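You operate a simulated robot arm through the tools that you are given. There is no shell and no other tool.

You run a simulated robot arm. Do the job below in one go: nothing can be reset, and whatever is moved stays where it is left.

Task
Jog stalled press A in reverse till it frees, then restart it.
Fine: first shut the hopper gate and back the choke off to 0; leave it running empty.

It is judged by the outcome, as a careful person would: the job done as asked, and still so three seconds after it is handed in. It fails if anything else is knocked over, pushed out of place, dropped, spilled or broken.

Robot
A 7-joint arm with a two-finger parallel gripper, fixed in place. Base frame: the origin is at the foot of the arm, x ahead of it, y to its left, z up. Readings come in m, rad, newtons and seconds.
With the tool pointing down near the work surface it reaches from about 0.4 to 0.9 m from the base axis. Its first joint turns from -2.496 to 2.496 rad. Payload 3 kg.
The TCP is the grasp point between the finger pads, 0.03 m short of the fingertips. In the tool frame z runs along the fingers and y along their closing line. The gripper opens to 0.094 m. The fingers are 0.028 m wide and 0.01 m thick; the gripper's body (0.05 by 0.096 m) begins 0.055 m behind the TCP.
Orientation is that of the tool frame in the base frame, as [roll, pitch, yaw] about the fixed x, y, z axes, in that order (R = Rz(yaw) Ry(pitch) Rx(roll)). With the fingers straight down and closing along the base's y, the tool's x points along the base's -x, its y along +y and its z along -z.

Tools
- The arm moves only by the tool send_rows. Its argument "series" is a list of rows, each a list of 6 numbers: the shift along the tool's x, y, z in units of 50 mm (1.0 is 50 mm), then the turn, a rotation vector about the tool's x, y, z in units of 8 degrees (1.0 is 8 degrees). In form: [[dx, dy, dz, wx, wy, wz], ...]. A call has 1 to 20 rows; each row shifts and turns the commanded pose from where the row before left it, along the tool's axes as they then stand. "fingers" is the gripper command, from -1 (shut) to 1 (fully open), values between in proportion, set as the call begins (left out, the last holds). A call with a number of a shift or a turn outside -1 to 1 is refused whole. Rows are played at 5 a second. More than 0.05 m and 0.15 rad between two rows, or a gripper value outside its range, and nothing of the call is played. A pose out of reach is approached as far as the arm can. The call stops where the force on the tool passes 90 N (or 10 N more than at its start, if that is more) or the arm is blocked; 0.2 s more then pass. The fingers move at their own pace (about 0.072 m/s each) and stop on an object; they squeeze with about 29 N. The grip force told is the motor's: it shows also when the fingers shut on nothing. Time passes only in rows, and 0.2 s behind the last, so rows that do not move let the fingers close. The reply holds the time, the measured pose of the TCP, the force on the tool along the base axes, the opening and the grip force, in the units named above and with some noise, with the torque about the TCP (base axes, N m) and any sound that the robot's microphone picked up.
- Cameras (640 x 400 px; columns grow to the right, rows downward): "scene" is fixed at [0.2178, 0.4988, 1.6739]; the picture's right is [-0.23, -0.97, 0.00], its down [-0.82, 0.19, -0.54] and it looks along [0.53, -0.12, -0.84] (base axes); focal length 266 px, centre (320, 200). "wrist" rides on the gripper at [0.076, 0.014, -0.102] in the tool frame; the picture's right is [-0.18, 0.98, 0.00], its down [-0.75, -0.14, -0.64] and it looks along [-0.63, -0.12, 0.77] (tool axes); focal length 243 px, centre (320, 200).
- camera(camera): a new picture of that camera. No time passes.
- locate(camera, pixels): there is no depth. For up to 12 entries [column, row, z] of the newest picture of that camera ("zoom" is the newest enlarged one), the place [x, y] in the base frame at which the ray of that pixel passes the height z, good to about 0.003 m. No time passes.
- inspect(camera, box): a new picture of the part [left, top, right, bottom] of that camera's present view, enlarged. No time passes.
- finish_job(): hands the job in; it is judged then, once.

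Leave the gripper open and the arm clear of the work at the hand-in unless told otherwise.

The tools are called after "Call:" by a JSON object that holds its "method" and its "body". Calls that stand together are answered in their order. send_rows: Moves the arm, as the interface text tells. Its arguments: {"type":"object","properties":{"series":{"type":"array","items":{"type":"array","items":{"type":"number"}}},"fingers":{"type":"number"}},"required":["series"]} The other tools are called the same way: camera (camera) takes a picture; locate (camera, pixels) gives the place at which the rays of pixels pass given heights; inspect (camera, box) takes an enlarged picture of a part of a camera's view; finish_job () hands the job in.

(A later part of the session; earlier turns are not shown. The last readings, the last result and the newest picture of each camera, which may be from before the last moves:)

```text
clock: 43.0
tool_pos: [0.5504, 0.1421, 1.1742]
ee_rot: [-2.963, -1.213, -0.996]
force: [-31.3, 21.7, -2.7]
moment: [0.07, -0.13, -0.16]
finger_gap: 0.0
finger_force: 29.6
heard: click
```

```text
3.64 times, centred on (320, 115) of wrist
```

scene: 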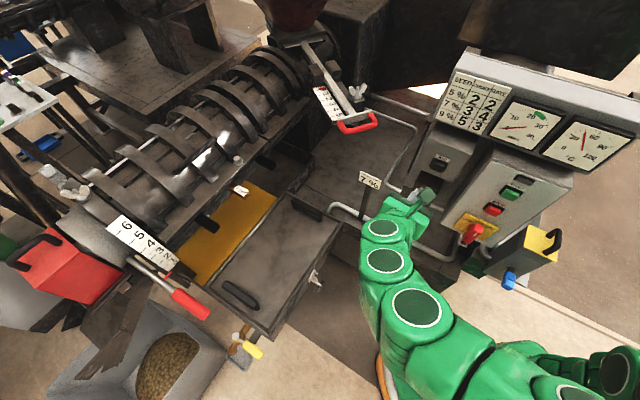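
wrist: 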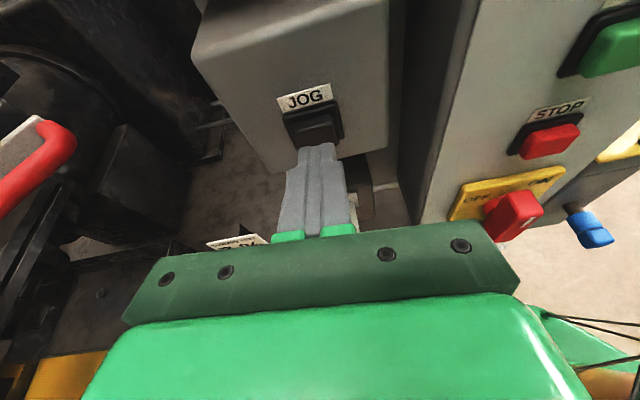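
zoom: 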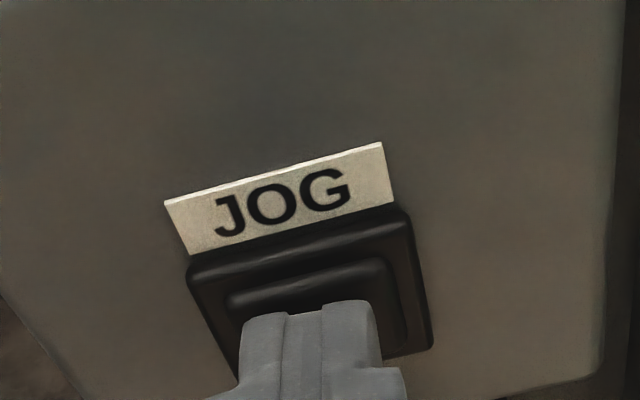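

A click, 38 N: JOG is pressed. I look at the ammeter and screw while holding.

Call:
{"method": "camera", "body": {"camera": "scene"}}

Call:
{"method": "inspect", "body": {"camera": "scene", "box": [480, 80, 600, 170]}}

Call:
{"method": "send_rows", "body": {"series": [[0, 0, 0, 0, 0, 0], [0, 0, 0, 0, 0, 0]]}}

Call:
{"method": "inspect", "body": {"camera": "scene", "box": [480, 80, 600, 170]}}

```text
taken
```

scene: 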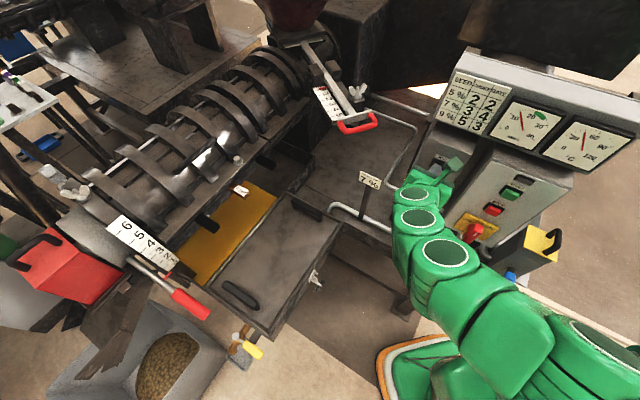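

```text
4.44 times, centred on (540, 125) of scene
```

zoom: 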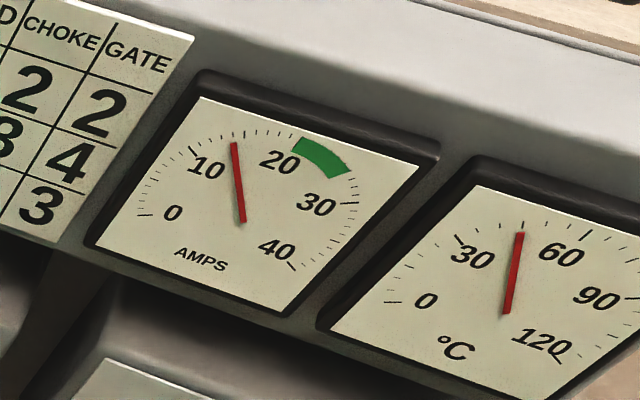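

```text
clock: 43.6
tool_pos: [0.5516, 0.1411, 1.1743]
ee_rot: [-2.965, -1.216, -0.993]
force: [-28.0, 28.8, -3.8]
moment: [0.03, 0.05, 0.1]
finger_gap: 0.0002
finger_force: 28.6
```

```text
4.44 times, centred on (540, 125) of scene
```

zoom: 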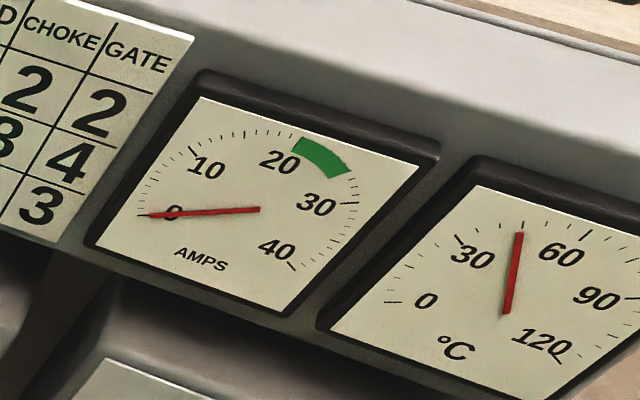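

The ammeter rose to ~16 A then fell to 0 while still held: each press gives a short jog pulse. I release by 10 mm and check, then jog again and watch the current.

Call:
{"method": "send_rows", "body": {"series": [[-0.04, 0, -0.1, 0, 0, 0], [-0.04, 0, -0.1, 0, 0, 0], [0, 0, 0, 0, 0, 0]]}}

Call:
{"method": "inspect", "body": {"camera": "scene", "box": [480, 80, 600, 170]}}

Call:
{"method": "inspect", "body": {"camera": "scene", "box": [60, 60, 320, 230]}}

Call:
{"method": "inspect", "body": {"camera": "wrist", "box": [260, 60, 380, 170]}}

```text
clock: 44.4
tool_pos: [0.5449, 0.1476, 1.1737]
ee_rot: [-2.967, -1.215, -0.994]
force: [0.1, -0.4, 0.1]
moment: [0.0, 0.01, 0.03]
finger_gap: 0.0
finger_force: 29.4
```

```text
4.44 times, centred on (540, 125) of scene
```

zoom: 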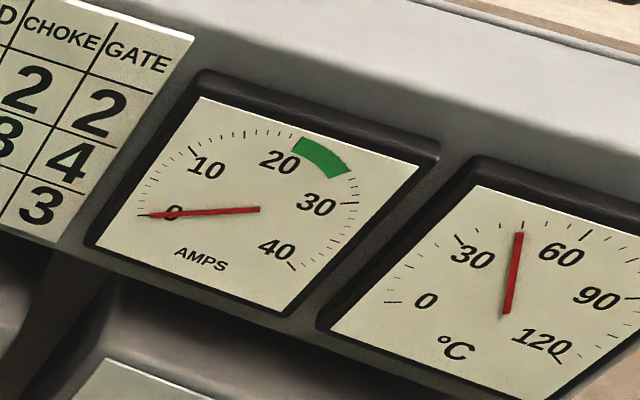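

```text
2.35 times, centred on (190, 145) of scene
```

zoom: 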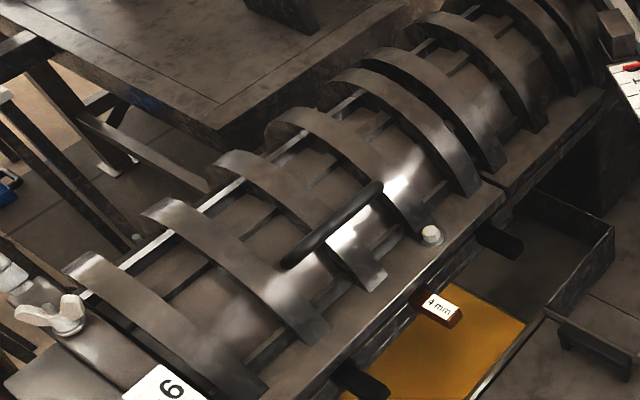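

```text
3.64 times, centred on (320, 115) of wrist
```

zoom: 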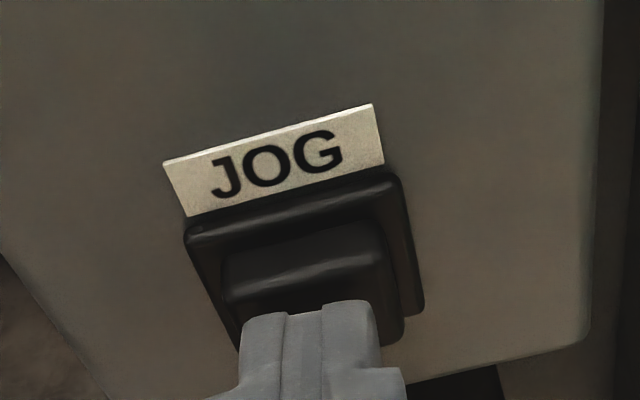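

Released; ammeter at 0. I jog again, stopping right after the press to sample the current.

Call:
{"method": "send_rows", "body": {"series": [[0.04, 0, 0.1, 0, 0, 0], [0.04, 0, 0.1, 0, 0, 0]]}}

Call:
{"method": "inspect", "body": {"camera": "scene", "box": [480, 80, 600, 170]}}

Call:
{"method": "send_rows", "body": {"series": [[0, 0, 0, 0, 0, 0]]}}

Call:
{"method": "inspect", "body": {"camera": "scene", "box": [480, 80, 600, 170]}}

Call:
{"method": "send_rows", "body": {"series": [[0, 0, 0, 0, 0, 0]]}}

Call:
{"method": "inspect", "body": {"camera": "scene", "box": [480, 80, 600, 170]}}

```text
clock: 45.0
tool_pos: [0.5506, 0.1417, 1.1739]
ee_rot: [-2.963, -1.213, -0.995]
force: [-35.3, 19.9, -4.3]
moment: [0.04, -0.04, -0.31]
finger_gap: 0.0
finger_force: 28.6
heard: click
```

```text
4.44 times, centred on (540, 125) of scene
```

zoom: 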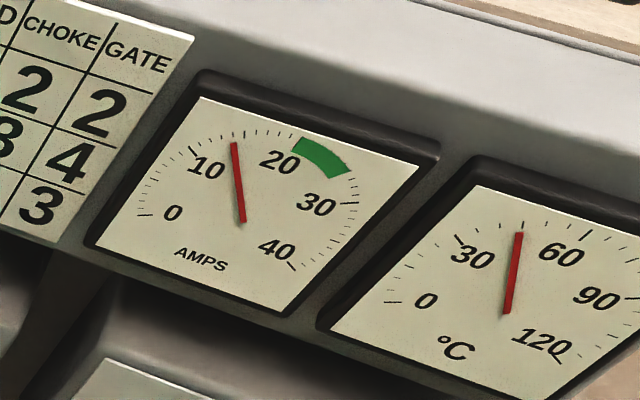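

```text
clock: 45.4
tool_pos: [0.5504, 0.1401, 1.1747]
ee_rot: [-2.962, -1.214, -0.993]
force: [-34.0, 24.8, -6.3]
moment: [0.07, 0.02, -0.14]
finger_gap: 0.0
finger_force: 29.3
```

```text
4.44 times, centred on (540, 125) of scene
```

zoom: 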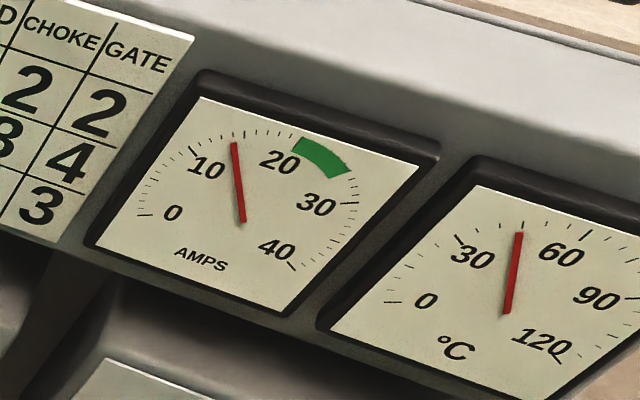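

```text
clock: 45.8
tool_pos: [0.5508, 0.1409, 1.175]
ee_rot: [-2.963, -1.215, -0.993]
force: [-31.0, 28.0, -2.3]
moment: [0.04, 0.01, 0.02]
finger_gap: 0.0
finger_force: 29.3
```

```text
4.44 times, centred on (540, 125) of scene
```

zoom: 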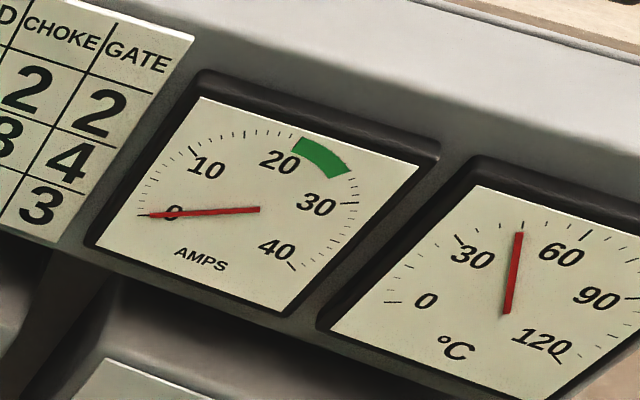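

Second pulse: again ~16 A for about 0.7 s, then 0. No sign of freeing yet, so I release and jog a third time.

Call:
{"method": "send_rows", "body": {"series": [[-0.04, 0, -0.1, 0, 0, 0], [-0.04, 0, -0.1, 0, 0, 0], [0, 0, 0, 0, 0, 0]]}}

Call:
{"method": "send_rows", "body": {"series": [[0.04, 0, 0.1, 0, 0, 0], [0.04, 0, 0.1, 0, 0, 0]]}}

Call:
{"method": "inspect", "body": {"camera": "scene", "box": [480, 80, 600, 170]}}

Call:
{"method": "send_rows", "body": {"series": [[0, 0, 0, 0, 0, 0]]}}

Call:
{"method": "inspect", "body": {"camera": "scene", "box": [480, 80, 600, 170]}}

```text
clock: 46.6
tool_pos: [0.5441, 0.1472, 1.174]
ee_rot: [-2.966, -1.216, -0.992]
force: [-0.8, 0.2, -0.4]
moment: [0.0, 0.02, -0.02]
finger_gap: 0.0001
finger_force: 29.1
```

```text
clock: 47.2
tool_pos: [0.5511, 0.1399, 1.1745]
ee_rot: [-2.962, -1.214, -0.995]
force: [-34.0, 18.1, -1.9]
moment: [0.0, -0.06, -0.26]
finger_gap: 0.0
finger_force: 29.2
heard: click
```

```text
4.44 times, centred on (540, 125) of scene
```

zoom: 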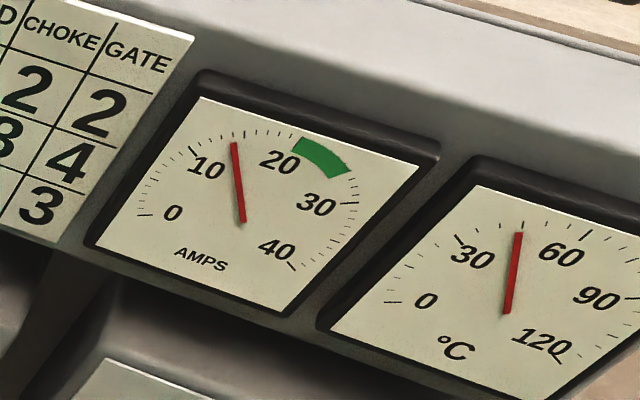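

```text
clock: 47.6
tool_pos: [0.5514, 0.1405, 1.174]
ee_rot: [-2.964, -1.216, -0.993]
force: [-32.7, 23.5, -1.4]
moment: [-0.02, -0.06, -0.13]
finger_gap: 0.0
finger_force: 29.1
```

```text
4.44 times, centred on (540, 125) of scene
```

zoom: 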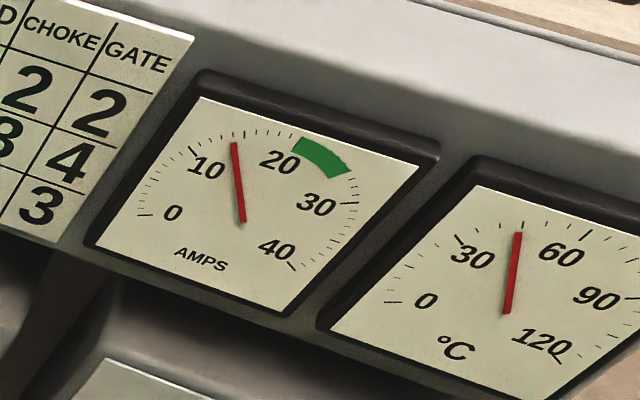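

Third pulse the same. I'll let it finish, look at the lamp and the press for changes, then continue jogging.

Call:
{"method": "send_rows", "body": {"series": [[0, 0, 0, 0, 0, 0], [-0.04, 0, -0.1, 0, 0, 0], [-0.04, 0, -0.1, 0, 0, 0], [0, 0, 0, 0, 0, 0]]}}

Call:
{"method": "camera", "body": {"camera": "scene"}}

Call:
{"method": "inspect", "body": {"camera": "scene", "box": [60, 60, 320, 230]}}

Call:
{"method": "inspect", "body": {"camera": "scene", "box": [460, 80, 580, 250]}}

Call:
{"method": "send_rows", "body": {"series": [[0.04, 0, 0.1, 0, 0, 0], [0.04, 0, 0.1, 0, 0, 0]]}}

Call:
{"method": "inspect", "body": {"camera": "scene", "box": [480, 80, 600, 170]}}

Call:
{"method": "inspect", "body": {"camera": "scene", "box": [60, 60, 320, 230]}}

```text
clock: 48.6
tool_pos: [0.5444, 0.1473, 1.1738]
ee_rot: [-2.968, -1.214, -0.994]
force: [0.4, -0.6, 0.0]
moment: [0.03, -0.01, 0.0]
finger_gap: 0.0
finger_force: 29.2
```

```text
taken
```

scene: 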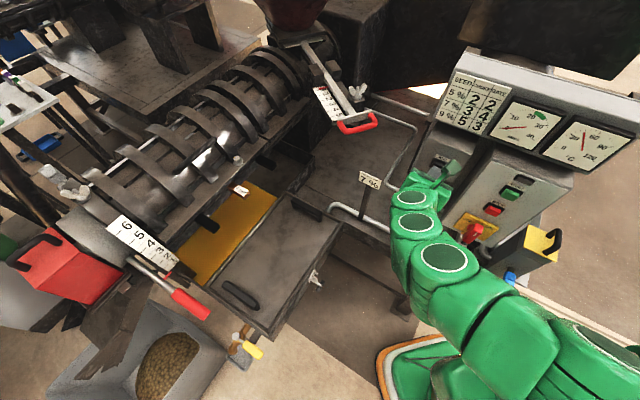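

```text
2.35 times, centred on (190, 145) of scene
```

zoom: 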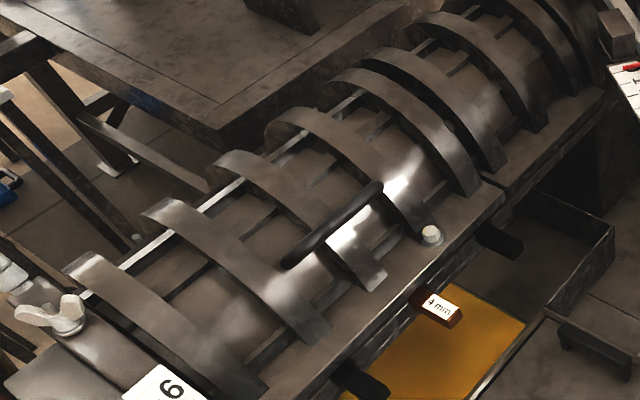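

```text
2.35 times, centred on (520, 165) of scene
```

zoom: 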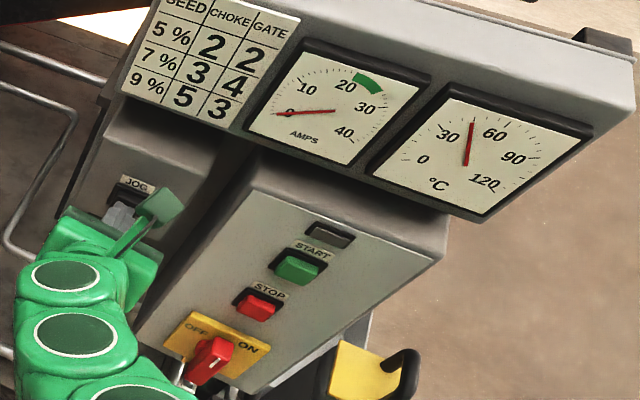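

```text
clock: 49.2
tool_pos: [0.5506, 0.1406, 1.1749]
ee_rot: [-2.962, -1.213, -0.996]
force: [-33.6, 20.6, -1.2]
moment: [0.03, -0.06, -0.26]
finger_gap: 0.0001
finger_force: 29.1
heard: click
```

```text
4.44 times, centred on (540, 125) of scene
```

zoom: 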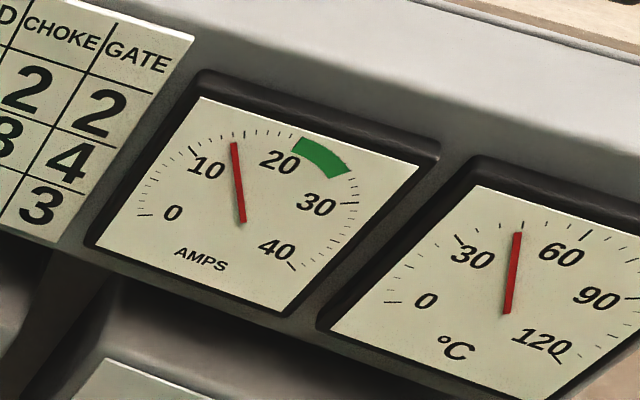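

```text
2.35 times, centred on (190, 145) of scene
```

zoom: 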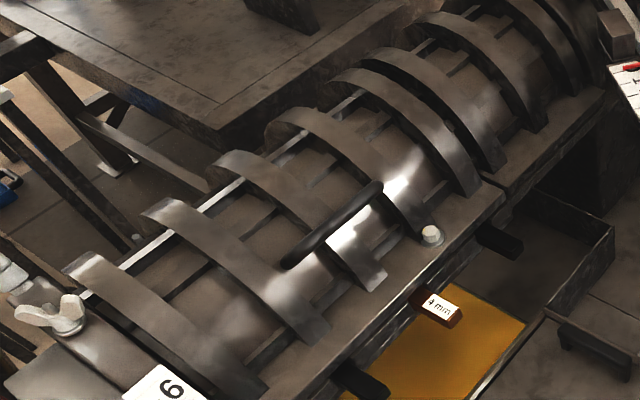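

Same again at 16 A. The shaft end past the choke (scene ~(55,178)) might show rotation; I'll check it during the pulse and after.

Call:
{"method": "inspect", "body": {"camera": "scene", "box": [30, 155, 110, 215]}}

Call:
{"method": "send_rows", "body": {"series": [[0, 0, 0, 0, 0, 0], [0, 0, 0, 0, 0, 0]]}}

Call:
{"method": "inspect", "body": {"camera": "scene", "box": [30, 155, 110, 215]}}

Call:
{"method": "inspect", "body": {"camera": "scene", "box": [480, 80, 600, 170]}}

Call:
{"method": "inspect", "body": {"camera": "scene", "box": [250, 0, 350, 60]}}

```text
6.67 times, centred on (70, 185) of scene
```

zoom: 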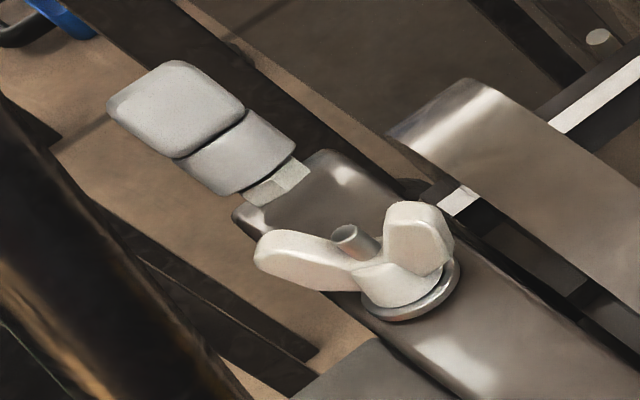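

```text
clock: 49.8
tool_pos: [0.551, 0.1401, 1.1743]
ee_rot: [-2.963, -1.214, -0.993]
force: [-31.6, 28.1, -1.0]
moment: [-0.04, -0.06, -0.08]
finger_gap: 0.0
finger_force: 29.0
```

```text
6.67 times, centred on (70, 185) of scene
```

zoom: 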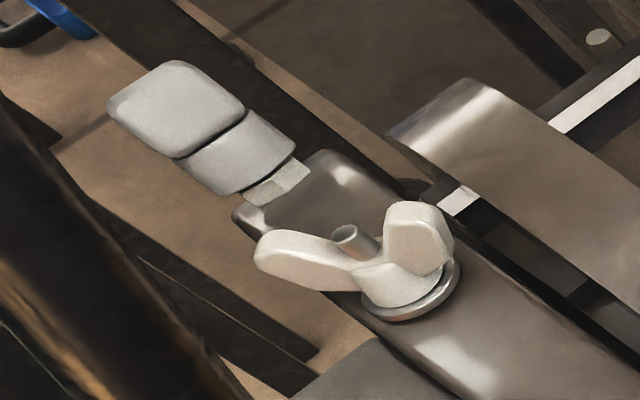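

```text
4.44 times, centred on (540, 125) of scene
```

zoom: 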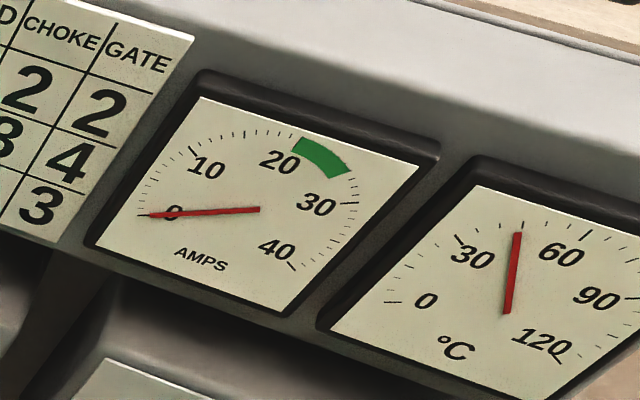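

```text
6.40 times, centred on (300, 30) of scene
```

zoom: 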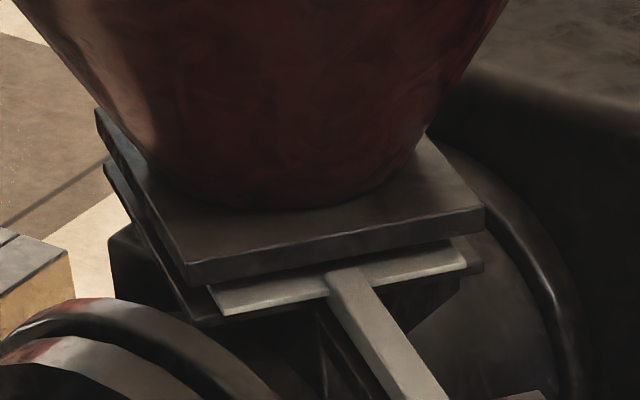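

No visible rotation there. The wrist view also shows part of the drive at left; I'll take wrist pictures before and during another jog to look for a turning part.

Call:
{"method": "send_rows", "body": {"series": [[-0.04, 0, -0.1, 0, 0, 0], [-0.04, 0, -0.1, 0, 0, 0], [0, 0, 0, 0, 0, 0]]}}

Call:
{"method": "camera", "body": {"camera": "wrist"}}

Call:
{"method": "inspect", "body": {"camera": "wrist", "box": [0, 0, 220, 240]}}

Call:
{"method": "send_rows", "body": {"series": [[0.04, 0, 0.1, 0, 0, 0], [0.04, 0, 0.1, 0, 0, 0]]}}

Call:
{"method": "inspect", "body": {"camera": "wrist", "box": [0, 0, 220, 240]}}

Call:
{"method": "inspect", "body": {"camera": "scene", "box": [480, 80, 600, 170]}}

```text
clock: 50.6
tool_pos: [0.5451, 0.1475, 1.1745]
ee_rot: [-2.967, -1.215, -0.993]
force: [0.4, -1.0, 0.2]
moment: [-0.02, -0.01, 0.01]
finger_gap: 0.0001
finger_force: 29.3
```

```text
taken
```

wrist: 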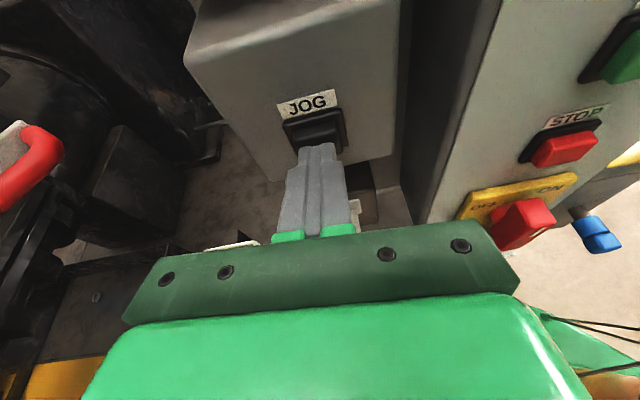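

```text
1.67 times, centred on (110, 120) of wrist
```

zoom: 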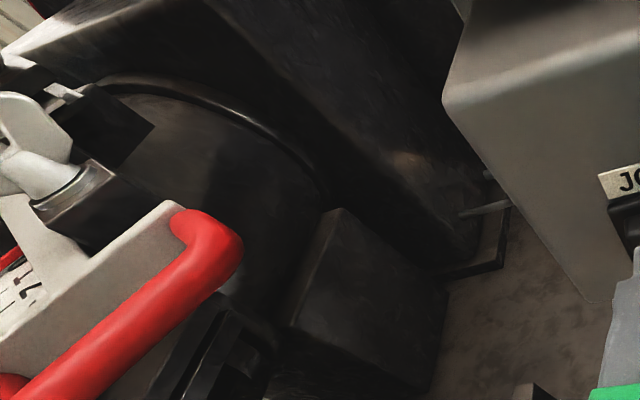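

```text
clock: 51.2
tool_pos: [0.55, 0.1414, 1.1735]
ee_rot: [-2.961, -1.212, -0.995]
force: [-35.6, 23.0, -2.5]
moment: [0.07, -0.05, -0.22]
finger_gap: 0.0
finger_force: 29.4
heard: click
```

```text
1.67 times, centred on (110, 120) of wrist
```

zoom: 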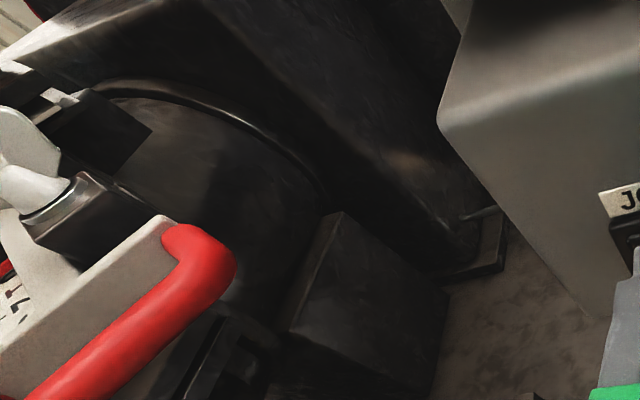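

```text
4.44 times, centred on (540, 125) of scene
```

zoom: 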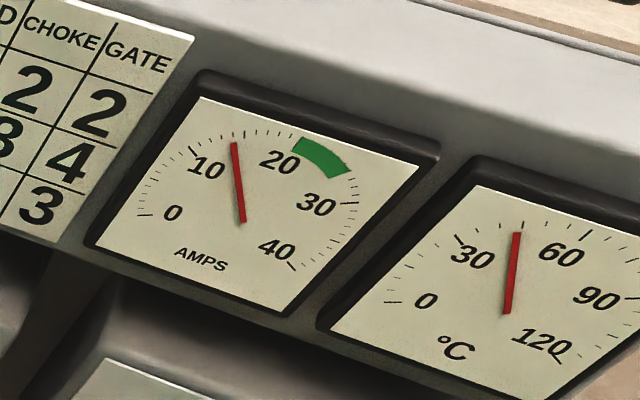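

Still 16 A. I continue jogging a few more times, checking the meter and listening at each.

Call:
{"method": "send_rows", "body": {"series": [[0, 0, 0, 0, 0, 0], [0, 0, 0, 0, 0, 0], [-0.04, 0, -0.1, 0, 0, 0], [-0.04, 0, -0.1, 0, 0, 0], [0, 0, 0, 0, 0, 0]]}}

Call:
{"method": "send_rows", "body": {"series": [[0.04, 0, 0.1, 0, 0, 0], [0.04, 0, 0.1, 0, 0, 0]]}}

Call:
{"method": "inspect", "body": {"camera": "scene", "box": [460, 80, 580, 250]}}

Call:
{"method": "send_rows", "body": {"series": [[0, 0, 0, 0, 0, 0], [0, 0, 0, 0, 0, 0], [-0.04, 0, -0.1, 0, 0, 0], [-0.04, 0, -0.1, 0, 0, 0], [0, 0, 0, 0, 0, 0]]}}

Call:
{"method": "send_rows", "body": {"series": [[0.04, 0, 0.1, 0, 0, 0], [0.04, 0, 0.1, 0, 0, 0]]}}

Call:
{"method": "inspect", "body": {"camera": "scene", "box": [460, 80, 580, 250]}}

```text
clock: 52.4
tool_pos: [0.5435, 0.1486, 1.1746]
ee_rot: [-2.967, -1.215, -0.992]
force: [-0.5, -0.2, -0.6]
moment: [0.0, -0.01, 0.0]
finger_gap: 0.0
finger_force: 29.1
```

```text
clock: 53.0
tool_pos: [0.5503, 0.141, 1.173]
ee_rot: [-2.961, -1.213, -0.995]
force: [-38.5, 23.6, -5.0]
moment: [0.1, 0.0, -0.29]
finger_gap: 0.0
finger_force: 29.2
heard: click
```

```text
2.35 times, centred on (520, 165) of scene
```

zoom: 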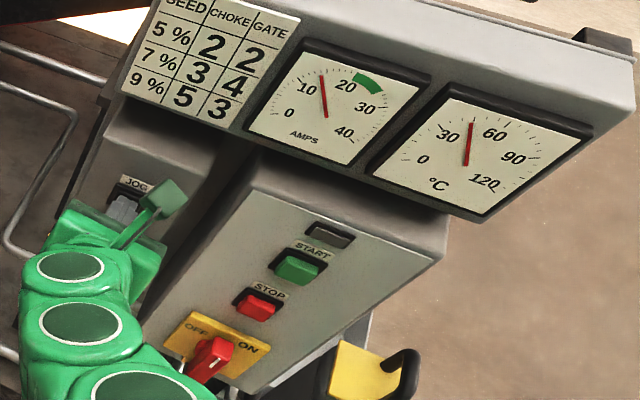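

```text
clock: 54.2
tool_pos: [0.5447, 0.1484, 1.1726]
ee_rot: [-2.968, -1.216, -0.992]
force: [0.2, 0.5, 0.5]
moment: [-0.01, 0.02, 0.02]
finger_gap: 0.0
finger_force: 29.4
```

```text
clock: 54.8
tool_pos: [0.551, 0.1409, 1.1747]
ee_rot: [-2.964, -1.213, -0.994]
force: [-35.5, 23.8, -4.5]
moment: [0.12, -0.05, -0.27]
finger_gap: 0.0
finger_force: 29.2
heard: click
```

```text
2.35 times, centred on (520, 165) of scene
```

zoom: 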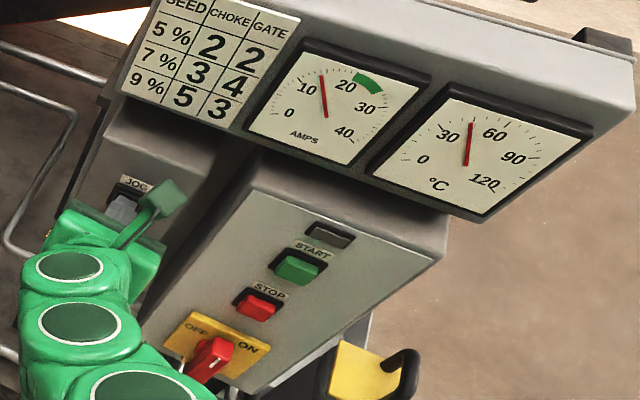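

Seven reverse jogs given; the screw takes a steady ~16 A in each pulse, well below stall current, with the pulse ending cleanly at 0 — it's turning rather than stalled. I'll release, back off 60 mm and slide along the panel toward START, then verify its position before pressing. I'll stop it at once if the start current pegs.

Call:
{"method": "send_rows", "body": {"series": [[0, 0, 0, 0, 0, 0], [0, 0, 0, 0, 0, 0], [-0.1, 0, -0.3, 0, 0, 0], [-0.15, 0, -0.5, 0, 0, 0], [-0.15, 0, -0.5, 0, 0, 0], [0, 0.8, 0, 0, 0, 0], [0, 0.8, 0, 0, 0, 0]]}}

Call:
{"method": "camera", "body": {"camera": "wrist"}}

Call:
{"method": "camera", "body": {"camera": "scene"}}

```text
clock: 56.6
tool_pos: [0.4588, 0.1337, 1.0924]
ee_rot: [2.759, -1.183, -0.516]
force: [0.4, 0.2, -0.7]
moment: [0.01, -0.01, -0.01]
finger_gap: 0.0002
finger_force: 29.0
stopped in row 7: the arm was blocked; the commanded pose is now the measured one
```

```text
taken
```

wrist: 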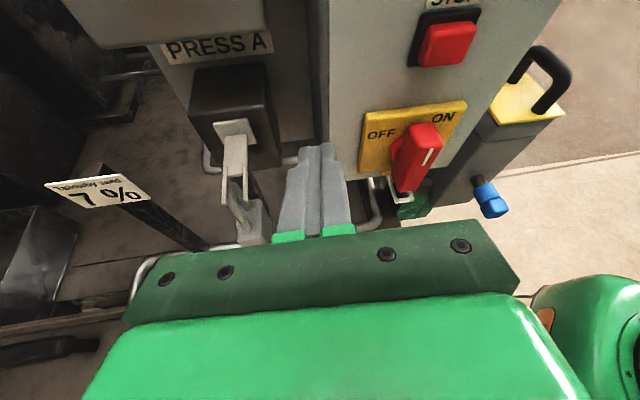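

```text
taken
```

scene: 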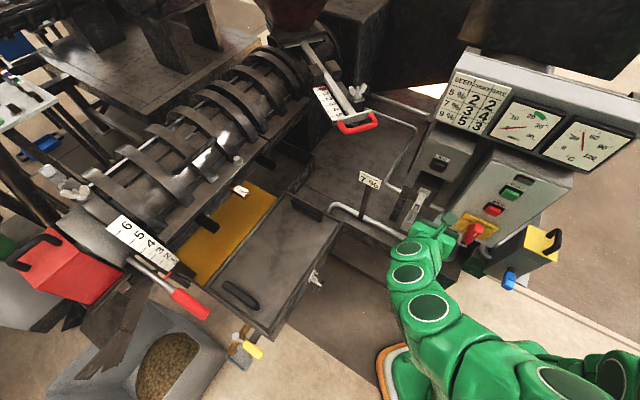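

The arm reached a joint limit here (no contact force) and sagged away from the intended path, so this orientation doesn't suit START. I retract, raise, and re-level the tool in open space.

Call:
{"method": "send_rows", "body": {"series": [[0, 0, -1, 0, 0, 0], [0, 0, -1, 0, 0, 0], [0, 0, -1, 0, 0, 0], [0, 0, -1, 0, 0, 0], [0.74, 0.113, -0.28, 0, 0, 0], [0.74, 0.113, -0.28, 0, 0, 0], [0, 0, 0, 0, -1, 0], [0, 0, 0, 0, -1, 0], [0, 0, 0, 0, -1, 0], [0, 0, 0, 0, -1, 0], [0, 0, 0, 0, -1, 0], [0, 0, 0, 0, -1, 0], [0, 0, 0, 0, -1, 0]]}}

Call:
{"method": "camera", "body": {"camera": "scene"}}

```text
clock: 59.4
tool_pos: [0.3421, 0.2843, 1.2467]
ee_rot: [3.007, -0.229, -0.836]
force: [-0.1, 0.2, 0.0]
moment: [-0.03, -0.01, 0.02]
finger_gap: 0.0
finger_force: 28.9
```

```text
taken
```

scene: 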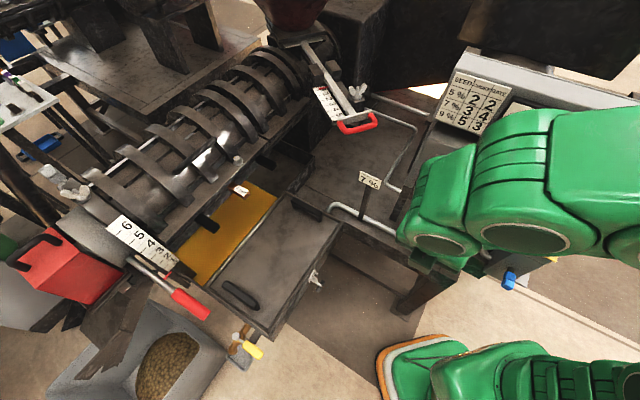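

Clear of everything. I level the tool, then swing it back clockwise 180° so the camera faces outward, as at the start.

Call:
{"method": "send_rows", "body": {"series": [[0, 0, 0, 0.47, -0.81, 0], [0, 0, 0, 0.47, -0.81, 0], [0, 0, 0, 0, 0, 1], [0, 0, 0, 0, 0, 1], [0, 0, 0, 0, 0, 1], [0, 0, 0, 0, 0, 1], [0, 0, 0, 0, 0, 1], [0, 0, 0, 0, 0, 1], [0, 0, 0, 0, 0, 1], [0, 0, 0, 0, 0, 1], [0, 0, 0, 0, 0, 1], [0, 0, 0, 0, 0, 1], [0, 0, 0, 0, 0, 1], [0, 0, 0, 0, 0, 1], [0, 0, 0, 0, 0, 1], [0, 0, 0, 0, 0, 1], [0, 0, 0, 0, 0, 1], [0, 0, 0, 0, 0, 1]]}}

Call:
{"method": "camera", "body": {"camera": "wrist"}}

```text
clock: 63.3
tool_pos: [0.3418, 0.2884, 1.2771]
ee_rot: [2.887, -0.115, -3.05]
force: [0.3, 0.0, 0.1]
moment: [-0.01, 0.0, 0.0]
finger_gap: 0.0
finger_force: 28.6
stopped in row 18: the arm was blocked; the commanded pose is now the measured one
```

```text
taken
```

wrist: 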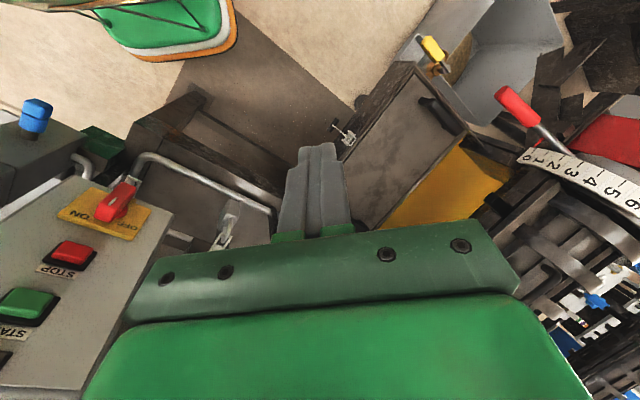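

The arm stopped at another joint limit (no contact), tilted ~16°. I back off that limit, move forward a bit where the arm is less folded, and level again.

Call:
{"method": "send_rows", "body": {"series": [[-0.7, 0, 0, 0, 0, -0.7], [-0.7, 0, 0, 0, 0, -0.7], [-0.7, 0, 0, 0, 0, -0.6], [0, 0, 0, 0.97, -0.15, 0], [0, 0, 0, 0.97, -0.15, 0]]}}

Call:
{"method": "camera", "body": {"camera": "scene"}}

Call:
{"method": "camera", "body": {"camera": "wrist"}}

```text
clock: 64.5
tool_pos: [0.4449, 0.3082, 1.2659]
ee_rot: [-3.137, 0.0, -2.785]
force: [-0.3, 0.2, -0.3]
moment: [0.0, -0.01, 0.0]
finger_gap: 0.0
finger_force: 28.5
```

```text
taken
```

scene: 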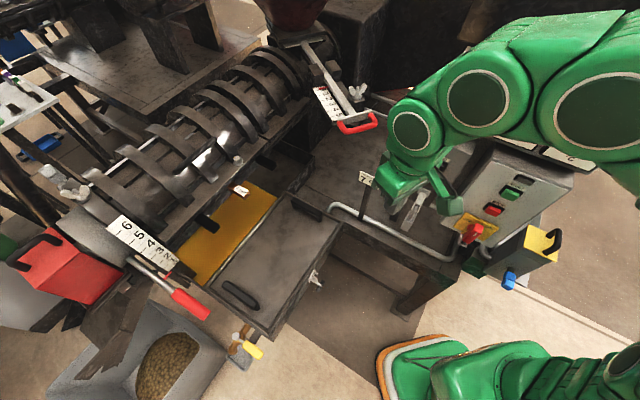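

```text
taken
```

wrist: 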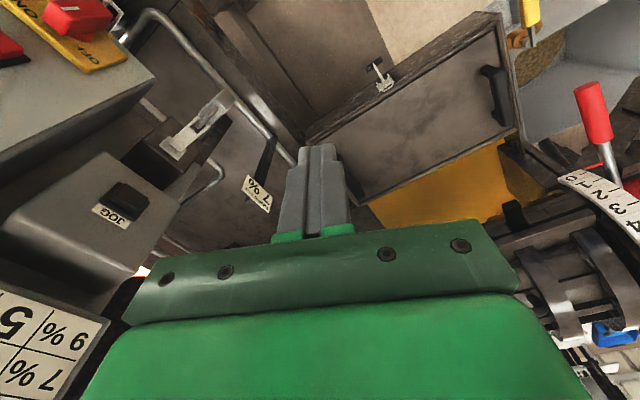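

Level again at (0.445, 0.308, 1.266). I bring yaw back to nominal and move to about (0.40, 0.13, 1.29), in front of START, keeping ~0.14 m off the panel.

Call:
{"method": "send_rows", "body": {"series": [[0, 0, 0, 0, 0, 0.85], [0, 0, 0, 0, 0, 0.85], [0, 0, 0, 0, 0, 0.85], [0.22, -0.89, -0.13, 0, 0, 0], [0.22, -0.89, -0.13, 0, 0, 0], [0.22, -0.89, -0.13, 0, 0, 0], [0.22, -0.89, -0.13, 0, 0, 0]]}}

Call:
{"method": "camera", "body": {"camera": "scene"}}

Call:
{"method": "camera", "body": {"camera": "wrist"}}

```text
clock: 66.1
tool_pos: [0.4002, 0.1298, 1.2926]
ee_rot: [3.142, -0.002, -3.141]
force: [0.2, -0.4, -0.7]
moment: [-0.01, 0.02, 0.0]
finger_gap: 0.0
finger_force: 29.4
```

```text
taken
```

scene: 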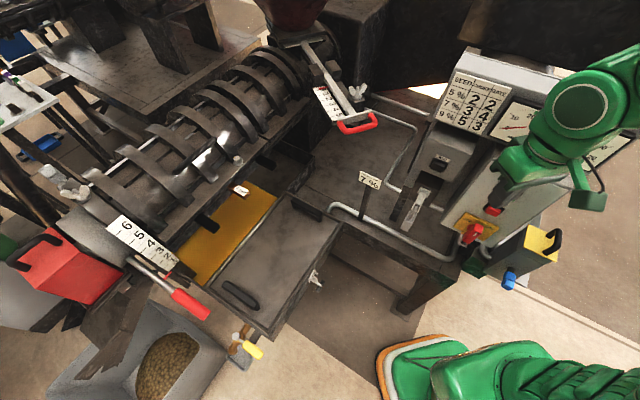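

```text
taken
```

wrist: 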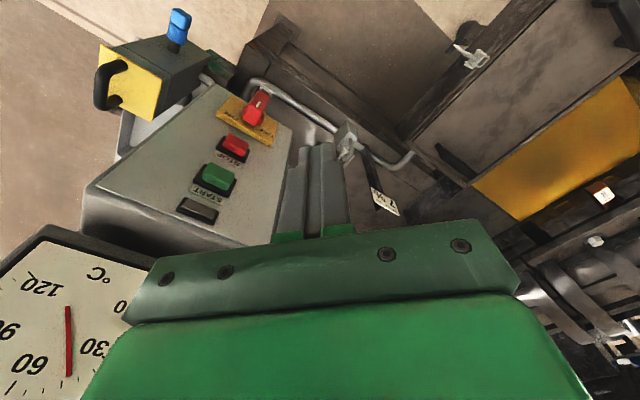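

Good pose; START at wrist (217,175). I yaw 24° clockwise and lean the fingers ~32° toward the panel.

Call:
{"method": "send_rows", "body": {"series": [[0, 0, 0, 0, 0, 1], [0, 0, 0, 0, 0, 1], [0, 0, 0, 0, 0, 1], [0, 0, 0, 0.377, -0.923, 0], [0, 0, 0, 0.377, -0.923, 0], [0, 0, 0, 0.377, -0.923, 0], [0, 0, 0, 0.377, -0.923, 0]]}}

Call:
{"method": "camera", "body": {"camera": "wrist"}}

Call:
{"method": "camera", "body": {"camera": "scene"}}

```text
clock: 67.9
tool_pos: [0.4452, 0.1461, 1.2092]
ee_rot: [-2.895, 0.262, 2.807]
force: [-0.5, -1.1, -0.6]
moment: [0.03, 0.01, 0.03]
finger_gap: 0.0
finger_force: 29.1
stopped in row 7: the arm was blocked; the commanded pose is now the measured one
```

```text
taken
```

wrist: 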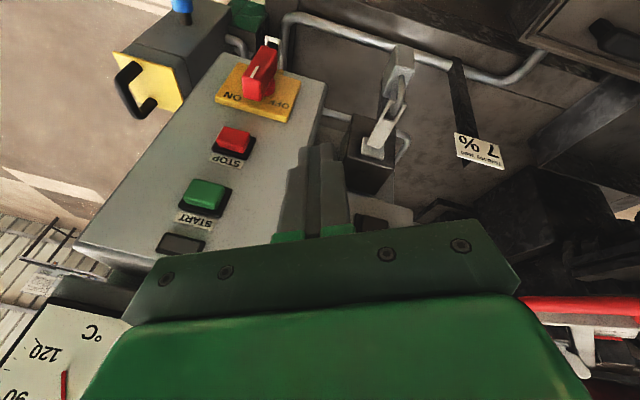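

```text
taken
```

scene: 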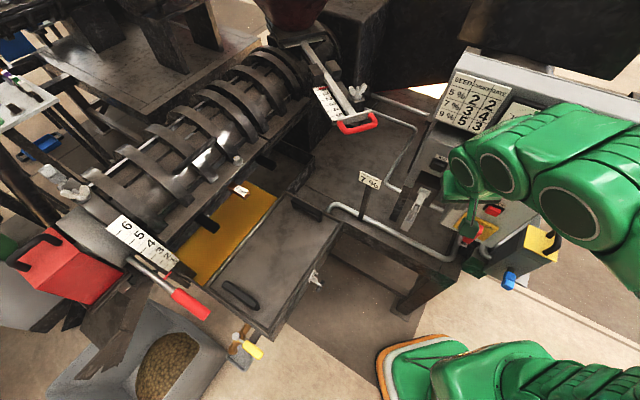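

A limit again at ~20° lean, but this orientation is enough: fingers lead the gripper body and START is in view at (205,193). I translate sideways to about 30 mm in front of START, TCP ≈ (0.411, 0.057, 1.21).

Call:
{"method": "send_rows", "body": {"series": [[0.018, -0.62, 0.15, 0, 0, 0], [0.018, -0.62, 0.15, 0, 0, 0], [0.018, -0.4, 0.1, 0, 0, 0]]}}

Call:
{"method": "camera", "body": {"camera": "wrist"}}

Call:
{"method": "camera", "body": {"camera": "scene"}}

```text
clock: 68.9
tool_pos: [0.4281, 0.0604, 1.1764]
ee_rot: [-2.848, 0.19, 2.796]
force: [-0.6, -0.4, -0.4]
moment: [-0.01, 0.0, -0.02]
finger_gap: 0.0
finger_force: 28.7
stopped in row 3: the arm was blocked; the commanded pose is now the measured one
```

```text
taken
```

wrist: 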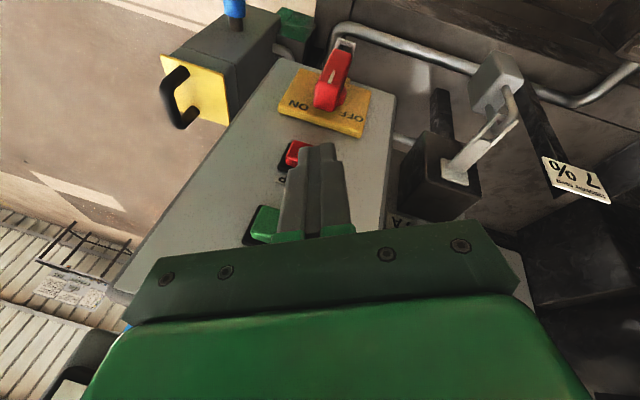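

```text
taken
```

scene: 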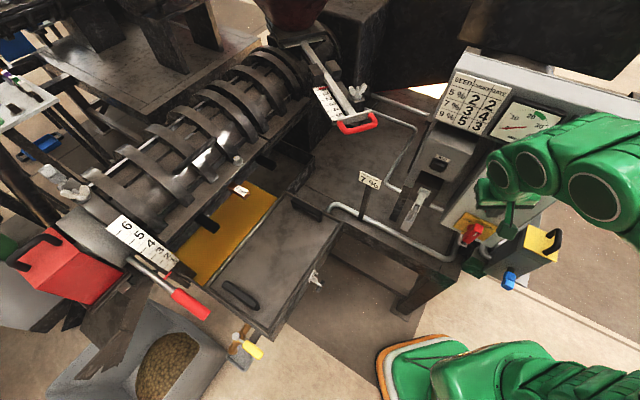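

A limit again, sagging toward STOP (no contact force). I back away up and out, then use a different lean — straight toward -y with nominal yaw — which keeps the wrist further from the base.

Call:
{"method": "send_rows", "body": {"series": [[0.15, 0.17, -0.8, 0, 0, 0], [0.15, 0.17, -0.8, 0, 0, 0], [0.15, 0.17, -0.8, 0, 0, 0], [0, 0, 0, 0, 0, -0.82], [0, 0, 0, 0, 0, -0.82], [0, 0, 0, 0, 0, -0.82], [0, 0, 0, 0.66, 0.225, 0], [0, 0, 0, 0.66, 0.225, 0]]}}

Call:
{"method": "camera", "body": {"camera": "wrist"}}

Call:
{"method": "camera", "body": {"camera": "scene"}}

```text
clock: 70.7
tool_pos: [0.4055, 0.1309, 1.282]
ee_rot: [-2.622, 0.034, 3.103]
force: [0.8, 0.1, 0.1]
moment: [-0.03, 0.03, 0.02]
finger_gap: 0.0
finger_force: 28.5
```

```text
taken
```

wrist: 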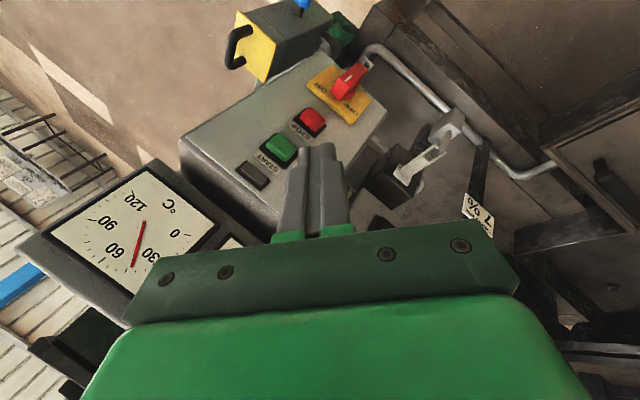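

```text
taken
```

scene: 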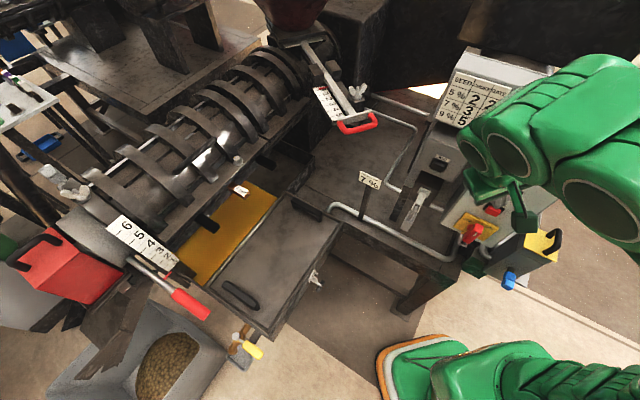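

That orientation works without limits. START cap is at wrist (280,146), STOP at (313,118). I re-triangulate START from here.

Call:
{"method": "inspect", "body": {"camera": "wrist", "box": [230, 60, 400, 200]}}

Call:
{"method": "locate", "body": {"camera": "wrist", "pixels": [[281, 146, 1.1], [281, 146, 1.2], [313, 119, 1.1], [313, 119, 1.2]]}}

```text
2.86 times, centred on (315, 130) of wrist
```

zoom: 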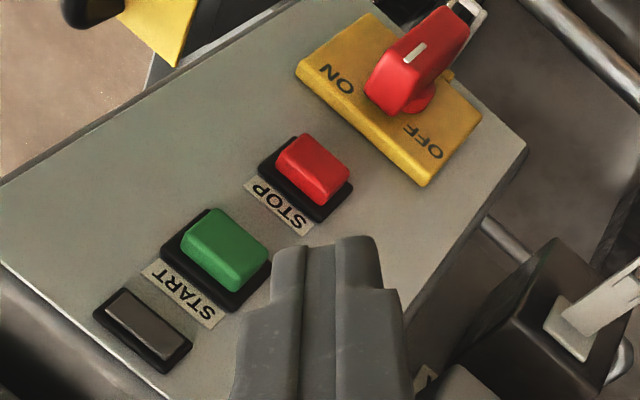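

```text
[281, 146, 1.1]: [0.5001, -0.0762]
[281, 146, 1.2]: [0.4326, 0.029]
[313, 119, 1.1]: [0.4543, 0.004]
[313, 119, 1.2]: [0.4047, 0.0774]
```

START ≈ (0.443, 0.0145, 1.186). I move to ~35 mm in front of it: TCP ≈ (0.405, 0.064, 1.2065).

Call:
{"method": "send_rows", "body": {"series": [[0, -0.137, 0.66, 0, 0, 0], [0, -0.137, 0.66, 0, 0, 0], [0, -0.137, 0.66, 0, 0, 0]]}}

Call:
{"method": "camera", "body": {"camera": "wrist"}}

Call:
{"method": "inspect", "body": {"camera": "scene", "box": [440, 120, 580, 250]}}

```text
clock: 71.5
tool_pos: [0.4075, 0.061, 1.2004]
ee_rot: [-2.616, 0.018, 3.097]
force: [0.1, -0.6, -0.9]
moment: [-0.03, 0.0, 0.02]
finger_gap: 0.0
finger_force: 28.7
```

```text
taken
```

wrist: 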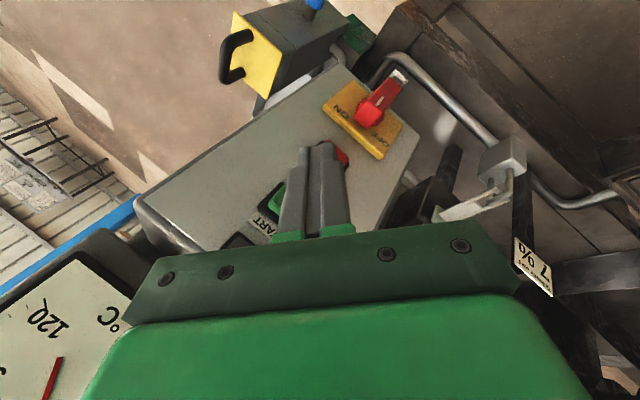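

```text
3.08 times, centred on (510, 185) of scene
```

zoom: 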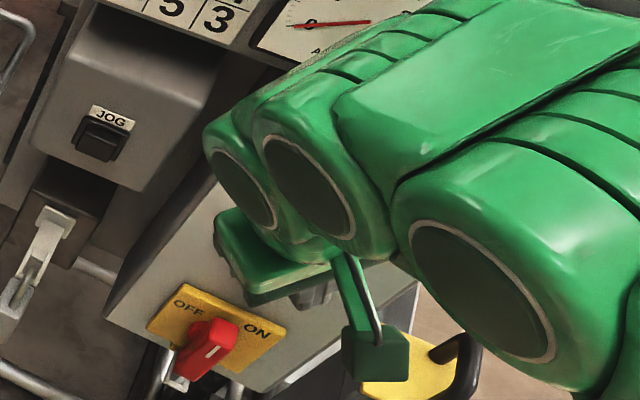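

In position, ~31 mm from the button with sideways alignment right on. I raise 6 mm and advance 25 mm along the panel normal.

Call:
{"method": "send_rows", "body": {"series": [[-0.076, -0.119, -0.068, 0, 0, 0], [-0.072, -0.059, 0.0365, 0, 0, 0], [-0.072, -0.059, 0.0365, 0, 0, 0], [-0.072, -0.059, 0.0365, 0, 0, 0]]}}

Call:
{"method": "inspect", "body": {"camera": "wrist", "box": [220, 100, 400, 240]}}

```text
clock: 72.5
tool_pos: [0.4199, 0.0488, 1.2103]
ee_rot: [-2.623, 0.03, 3.104]
force: [-0.8, 0.2, -0.6]
moment: [0.04, 0.01, -0.03]
finger_gap: 0.0
finger_force: 28.6
```

```text
2.86 times, centred on (310, 170) of wrist
```

zoom: 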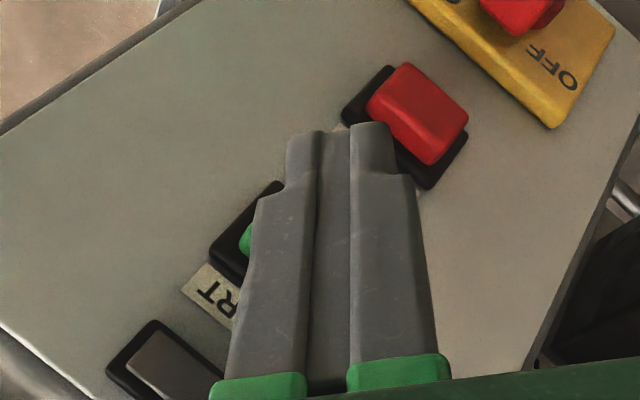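

Tip corner is at z≈1.19, at START's height and ~48 mm above STOP. I advance in 3–4 mm steps until contact/click.

Call:
{"method": "send_rows", "body": {"series": [[-0.055, -0.02, 0.08, 0, 0, 0], [-0.055, -0.045, 0.028, 0, 0, 0], [-0.055, -0.045, 0.028, 0, 0, 0]]}}

Call:
{"method": "inspect", "body": {"camera": "wrist", "box": [220, 100, 400, 240]}}

```text
clock: 73.3
tool_pos: [0.4277, 0.0412, 1.2068]
ee_rot: [-2.621, 0.028, 3.101]
force: [-0.6, 0.1, 0.4]
moment: [0.02, -0.02, -0.01]
finger_gap: 0.0002
finger_force: 28.6
```

```text
2.86 times, centred on (310, 170) of wrist
```

zoom: 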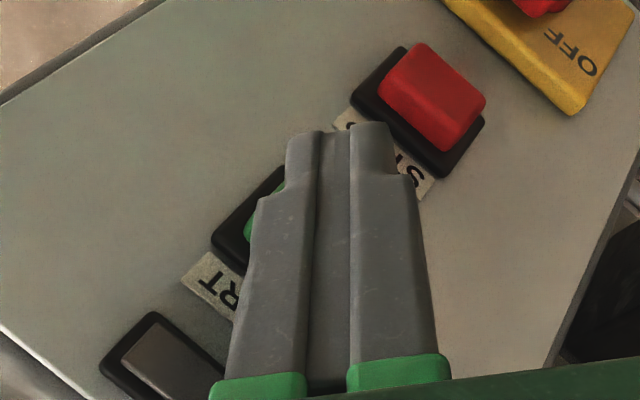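

Close, no contact yet. Continue 3 mm steps.

Call:
{"method": "send_rows", "body": {"series": [[-0.043, -0.035, 0.022, 0, 0, 0], [-0.043, -0.035, 0.022, 0, 0, 0]]}}

Call:
{"method": "inspect", "body": {"camera": "wrist", "box": [220, 100, 400, 240]}}

```text
clock: 73.9
tool_pos: [0.4321, 0.0363, 1.2064]
ee_rot: [-2.623, 0.027, 3.1]
force: [-1.2, 2.3, 0.5]
moment: [0.0, -0.02, 0.04]
finger_gap: 0.0001
finger_force: 29.1
```

```text
2.86 times, centred on (310, 170) of wrist
```

zoom: 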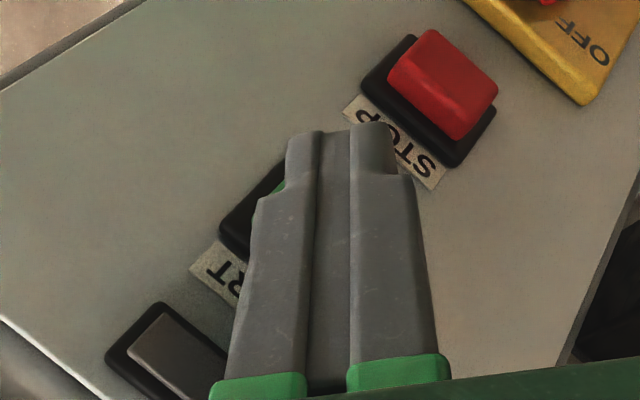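

Force is starting (~2.6 N): contact with START. I press a few mm further in small steps, watching for the click.

Call:
{"method": "send_rows", "body": {"series": [[-0.043, -0.035, 0.022, 0, 0, 0], [-0.043, -0.035, 0.022, 0, 0, 0]]}}

Call:
{"method": "inspect", "body": {"camera": "scene", "box": [480, 80, 600, 170]}}

```text
clock: 74.5
tool_pos: [0.4349, 0.033, 1.2059]
ee_rot: [-2.623, 0.029, 3.104]
force: [-14.2, 14.7, 0.8]
moment: [0.29, 0.31, -0.16]
finger_gap: 0.0002
finger_force: 28.8
heard: click
```

```text
4.44 times, centred on (540, 125) of scene
```

zoom: 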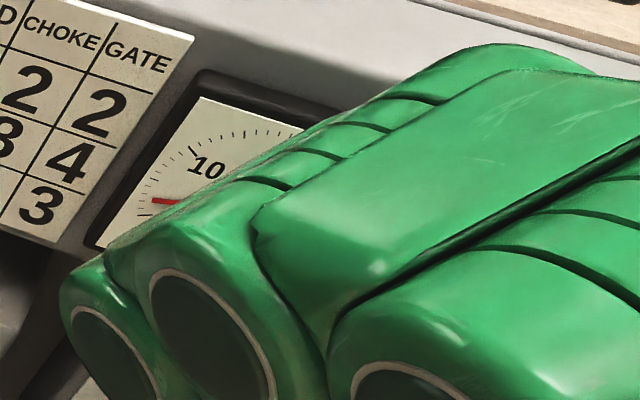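

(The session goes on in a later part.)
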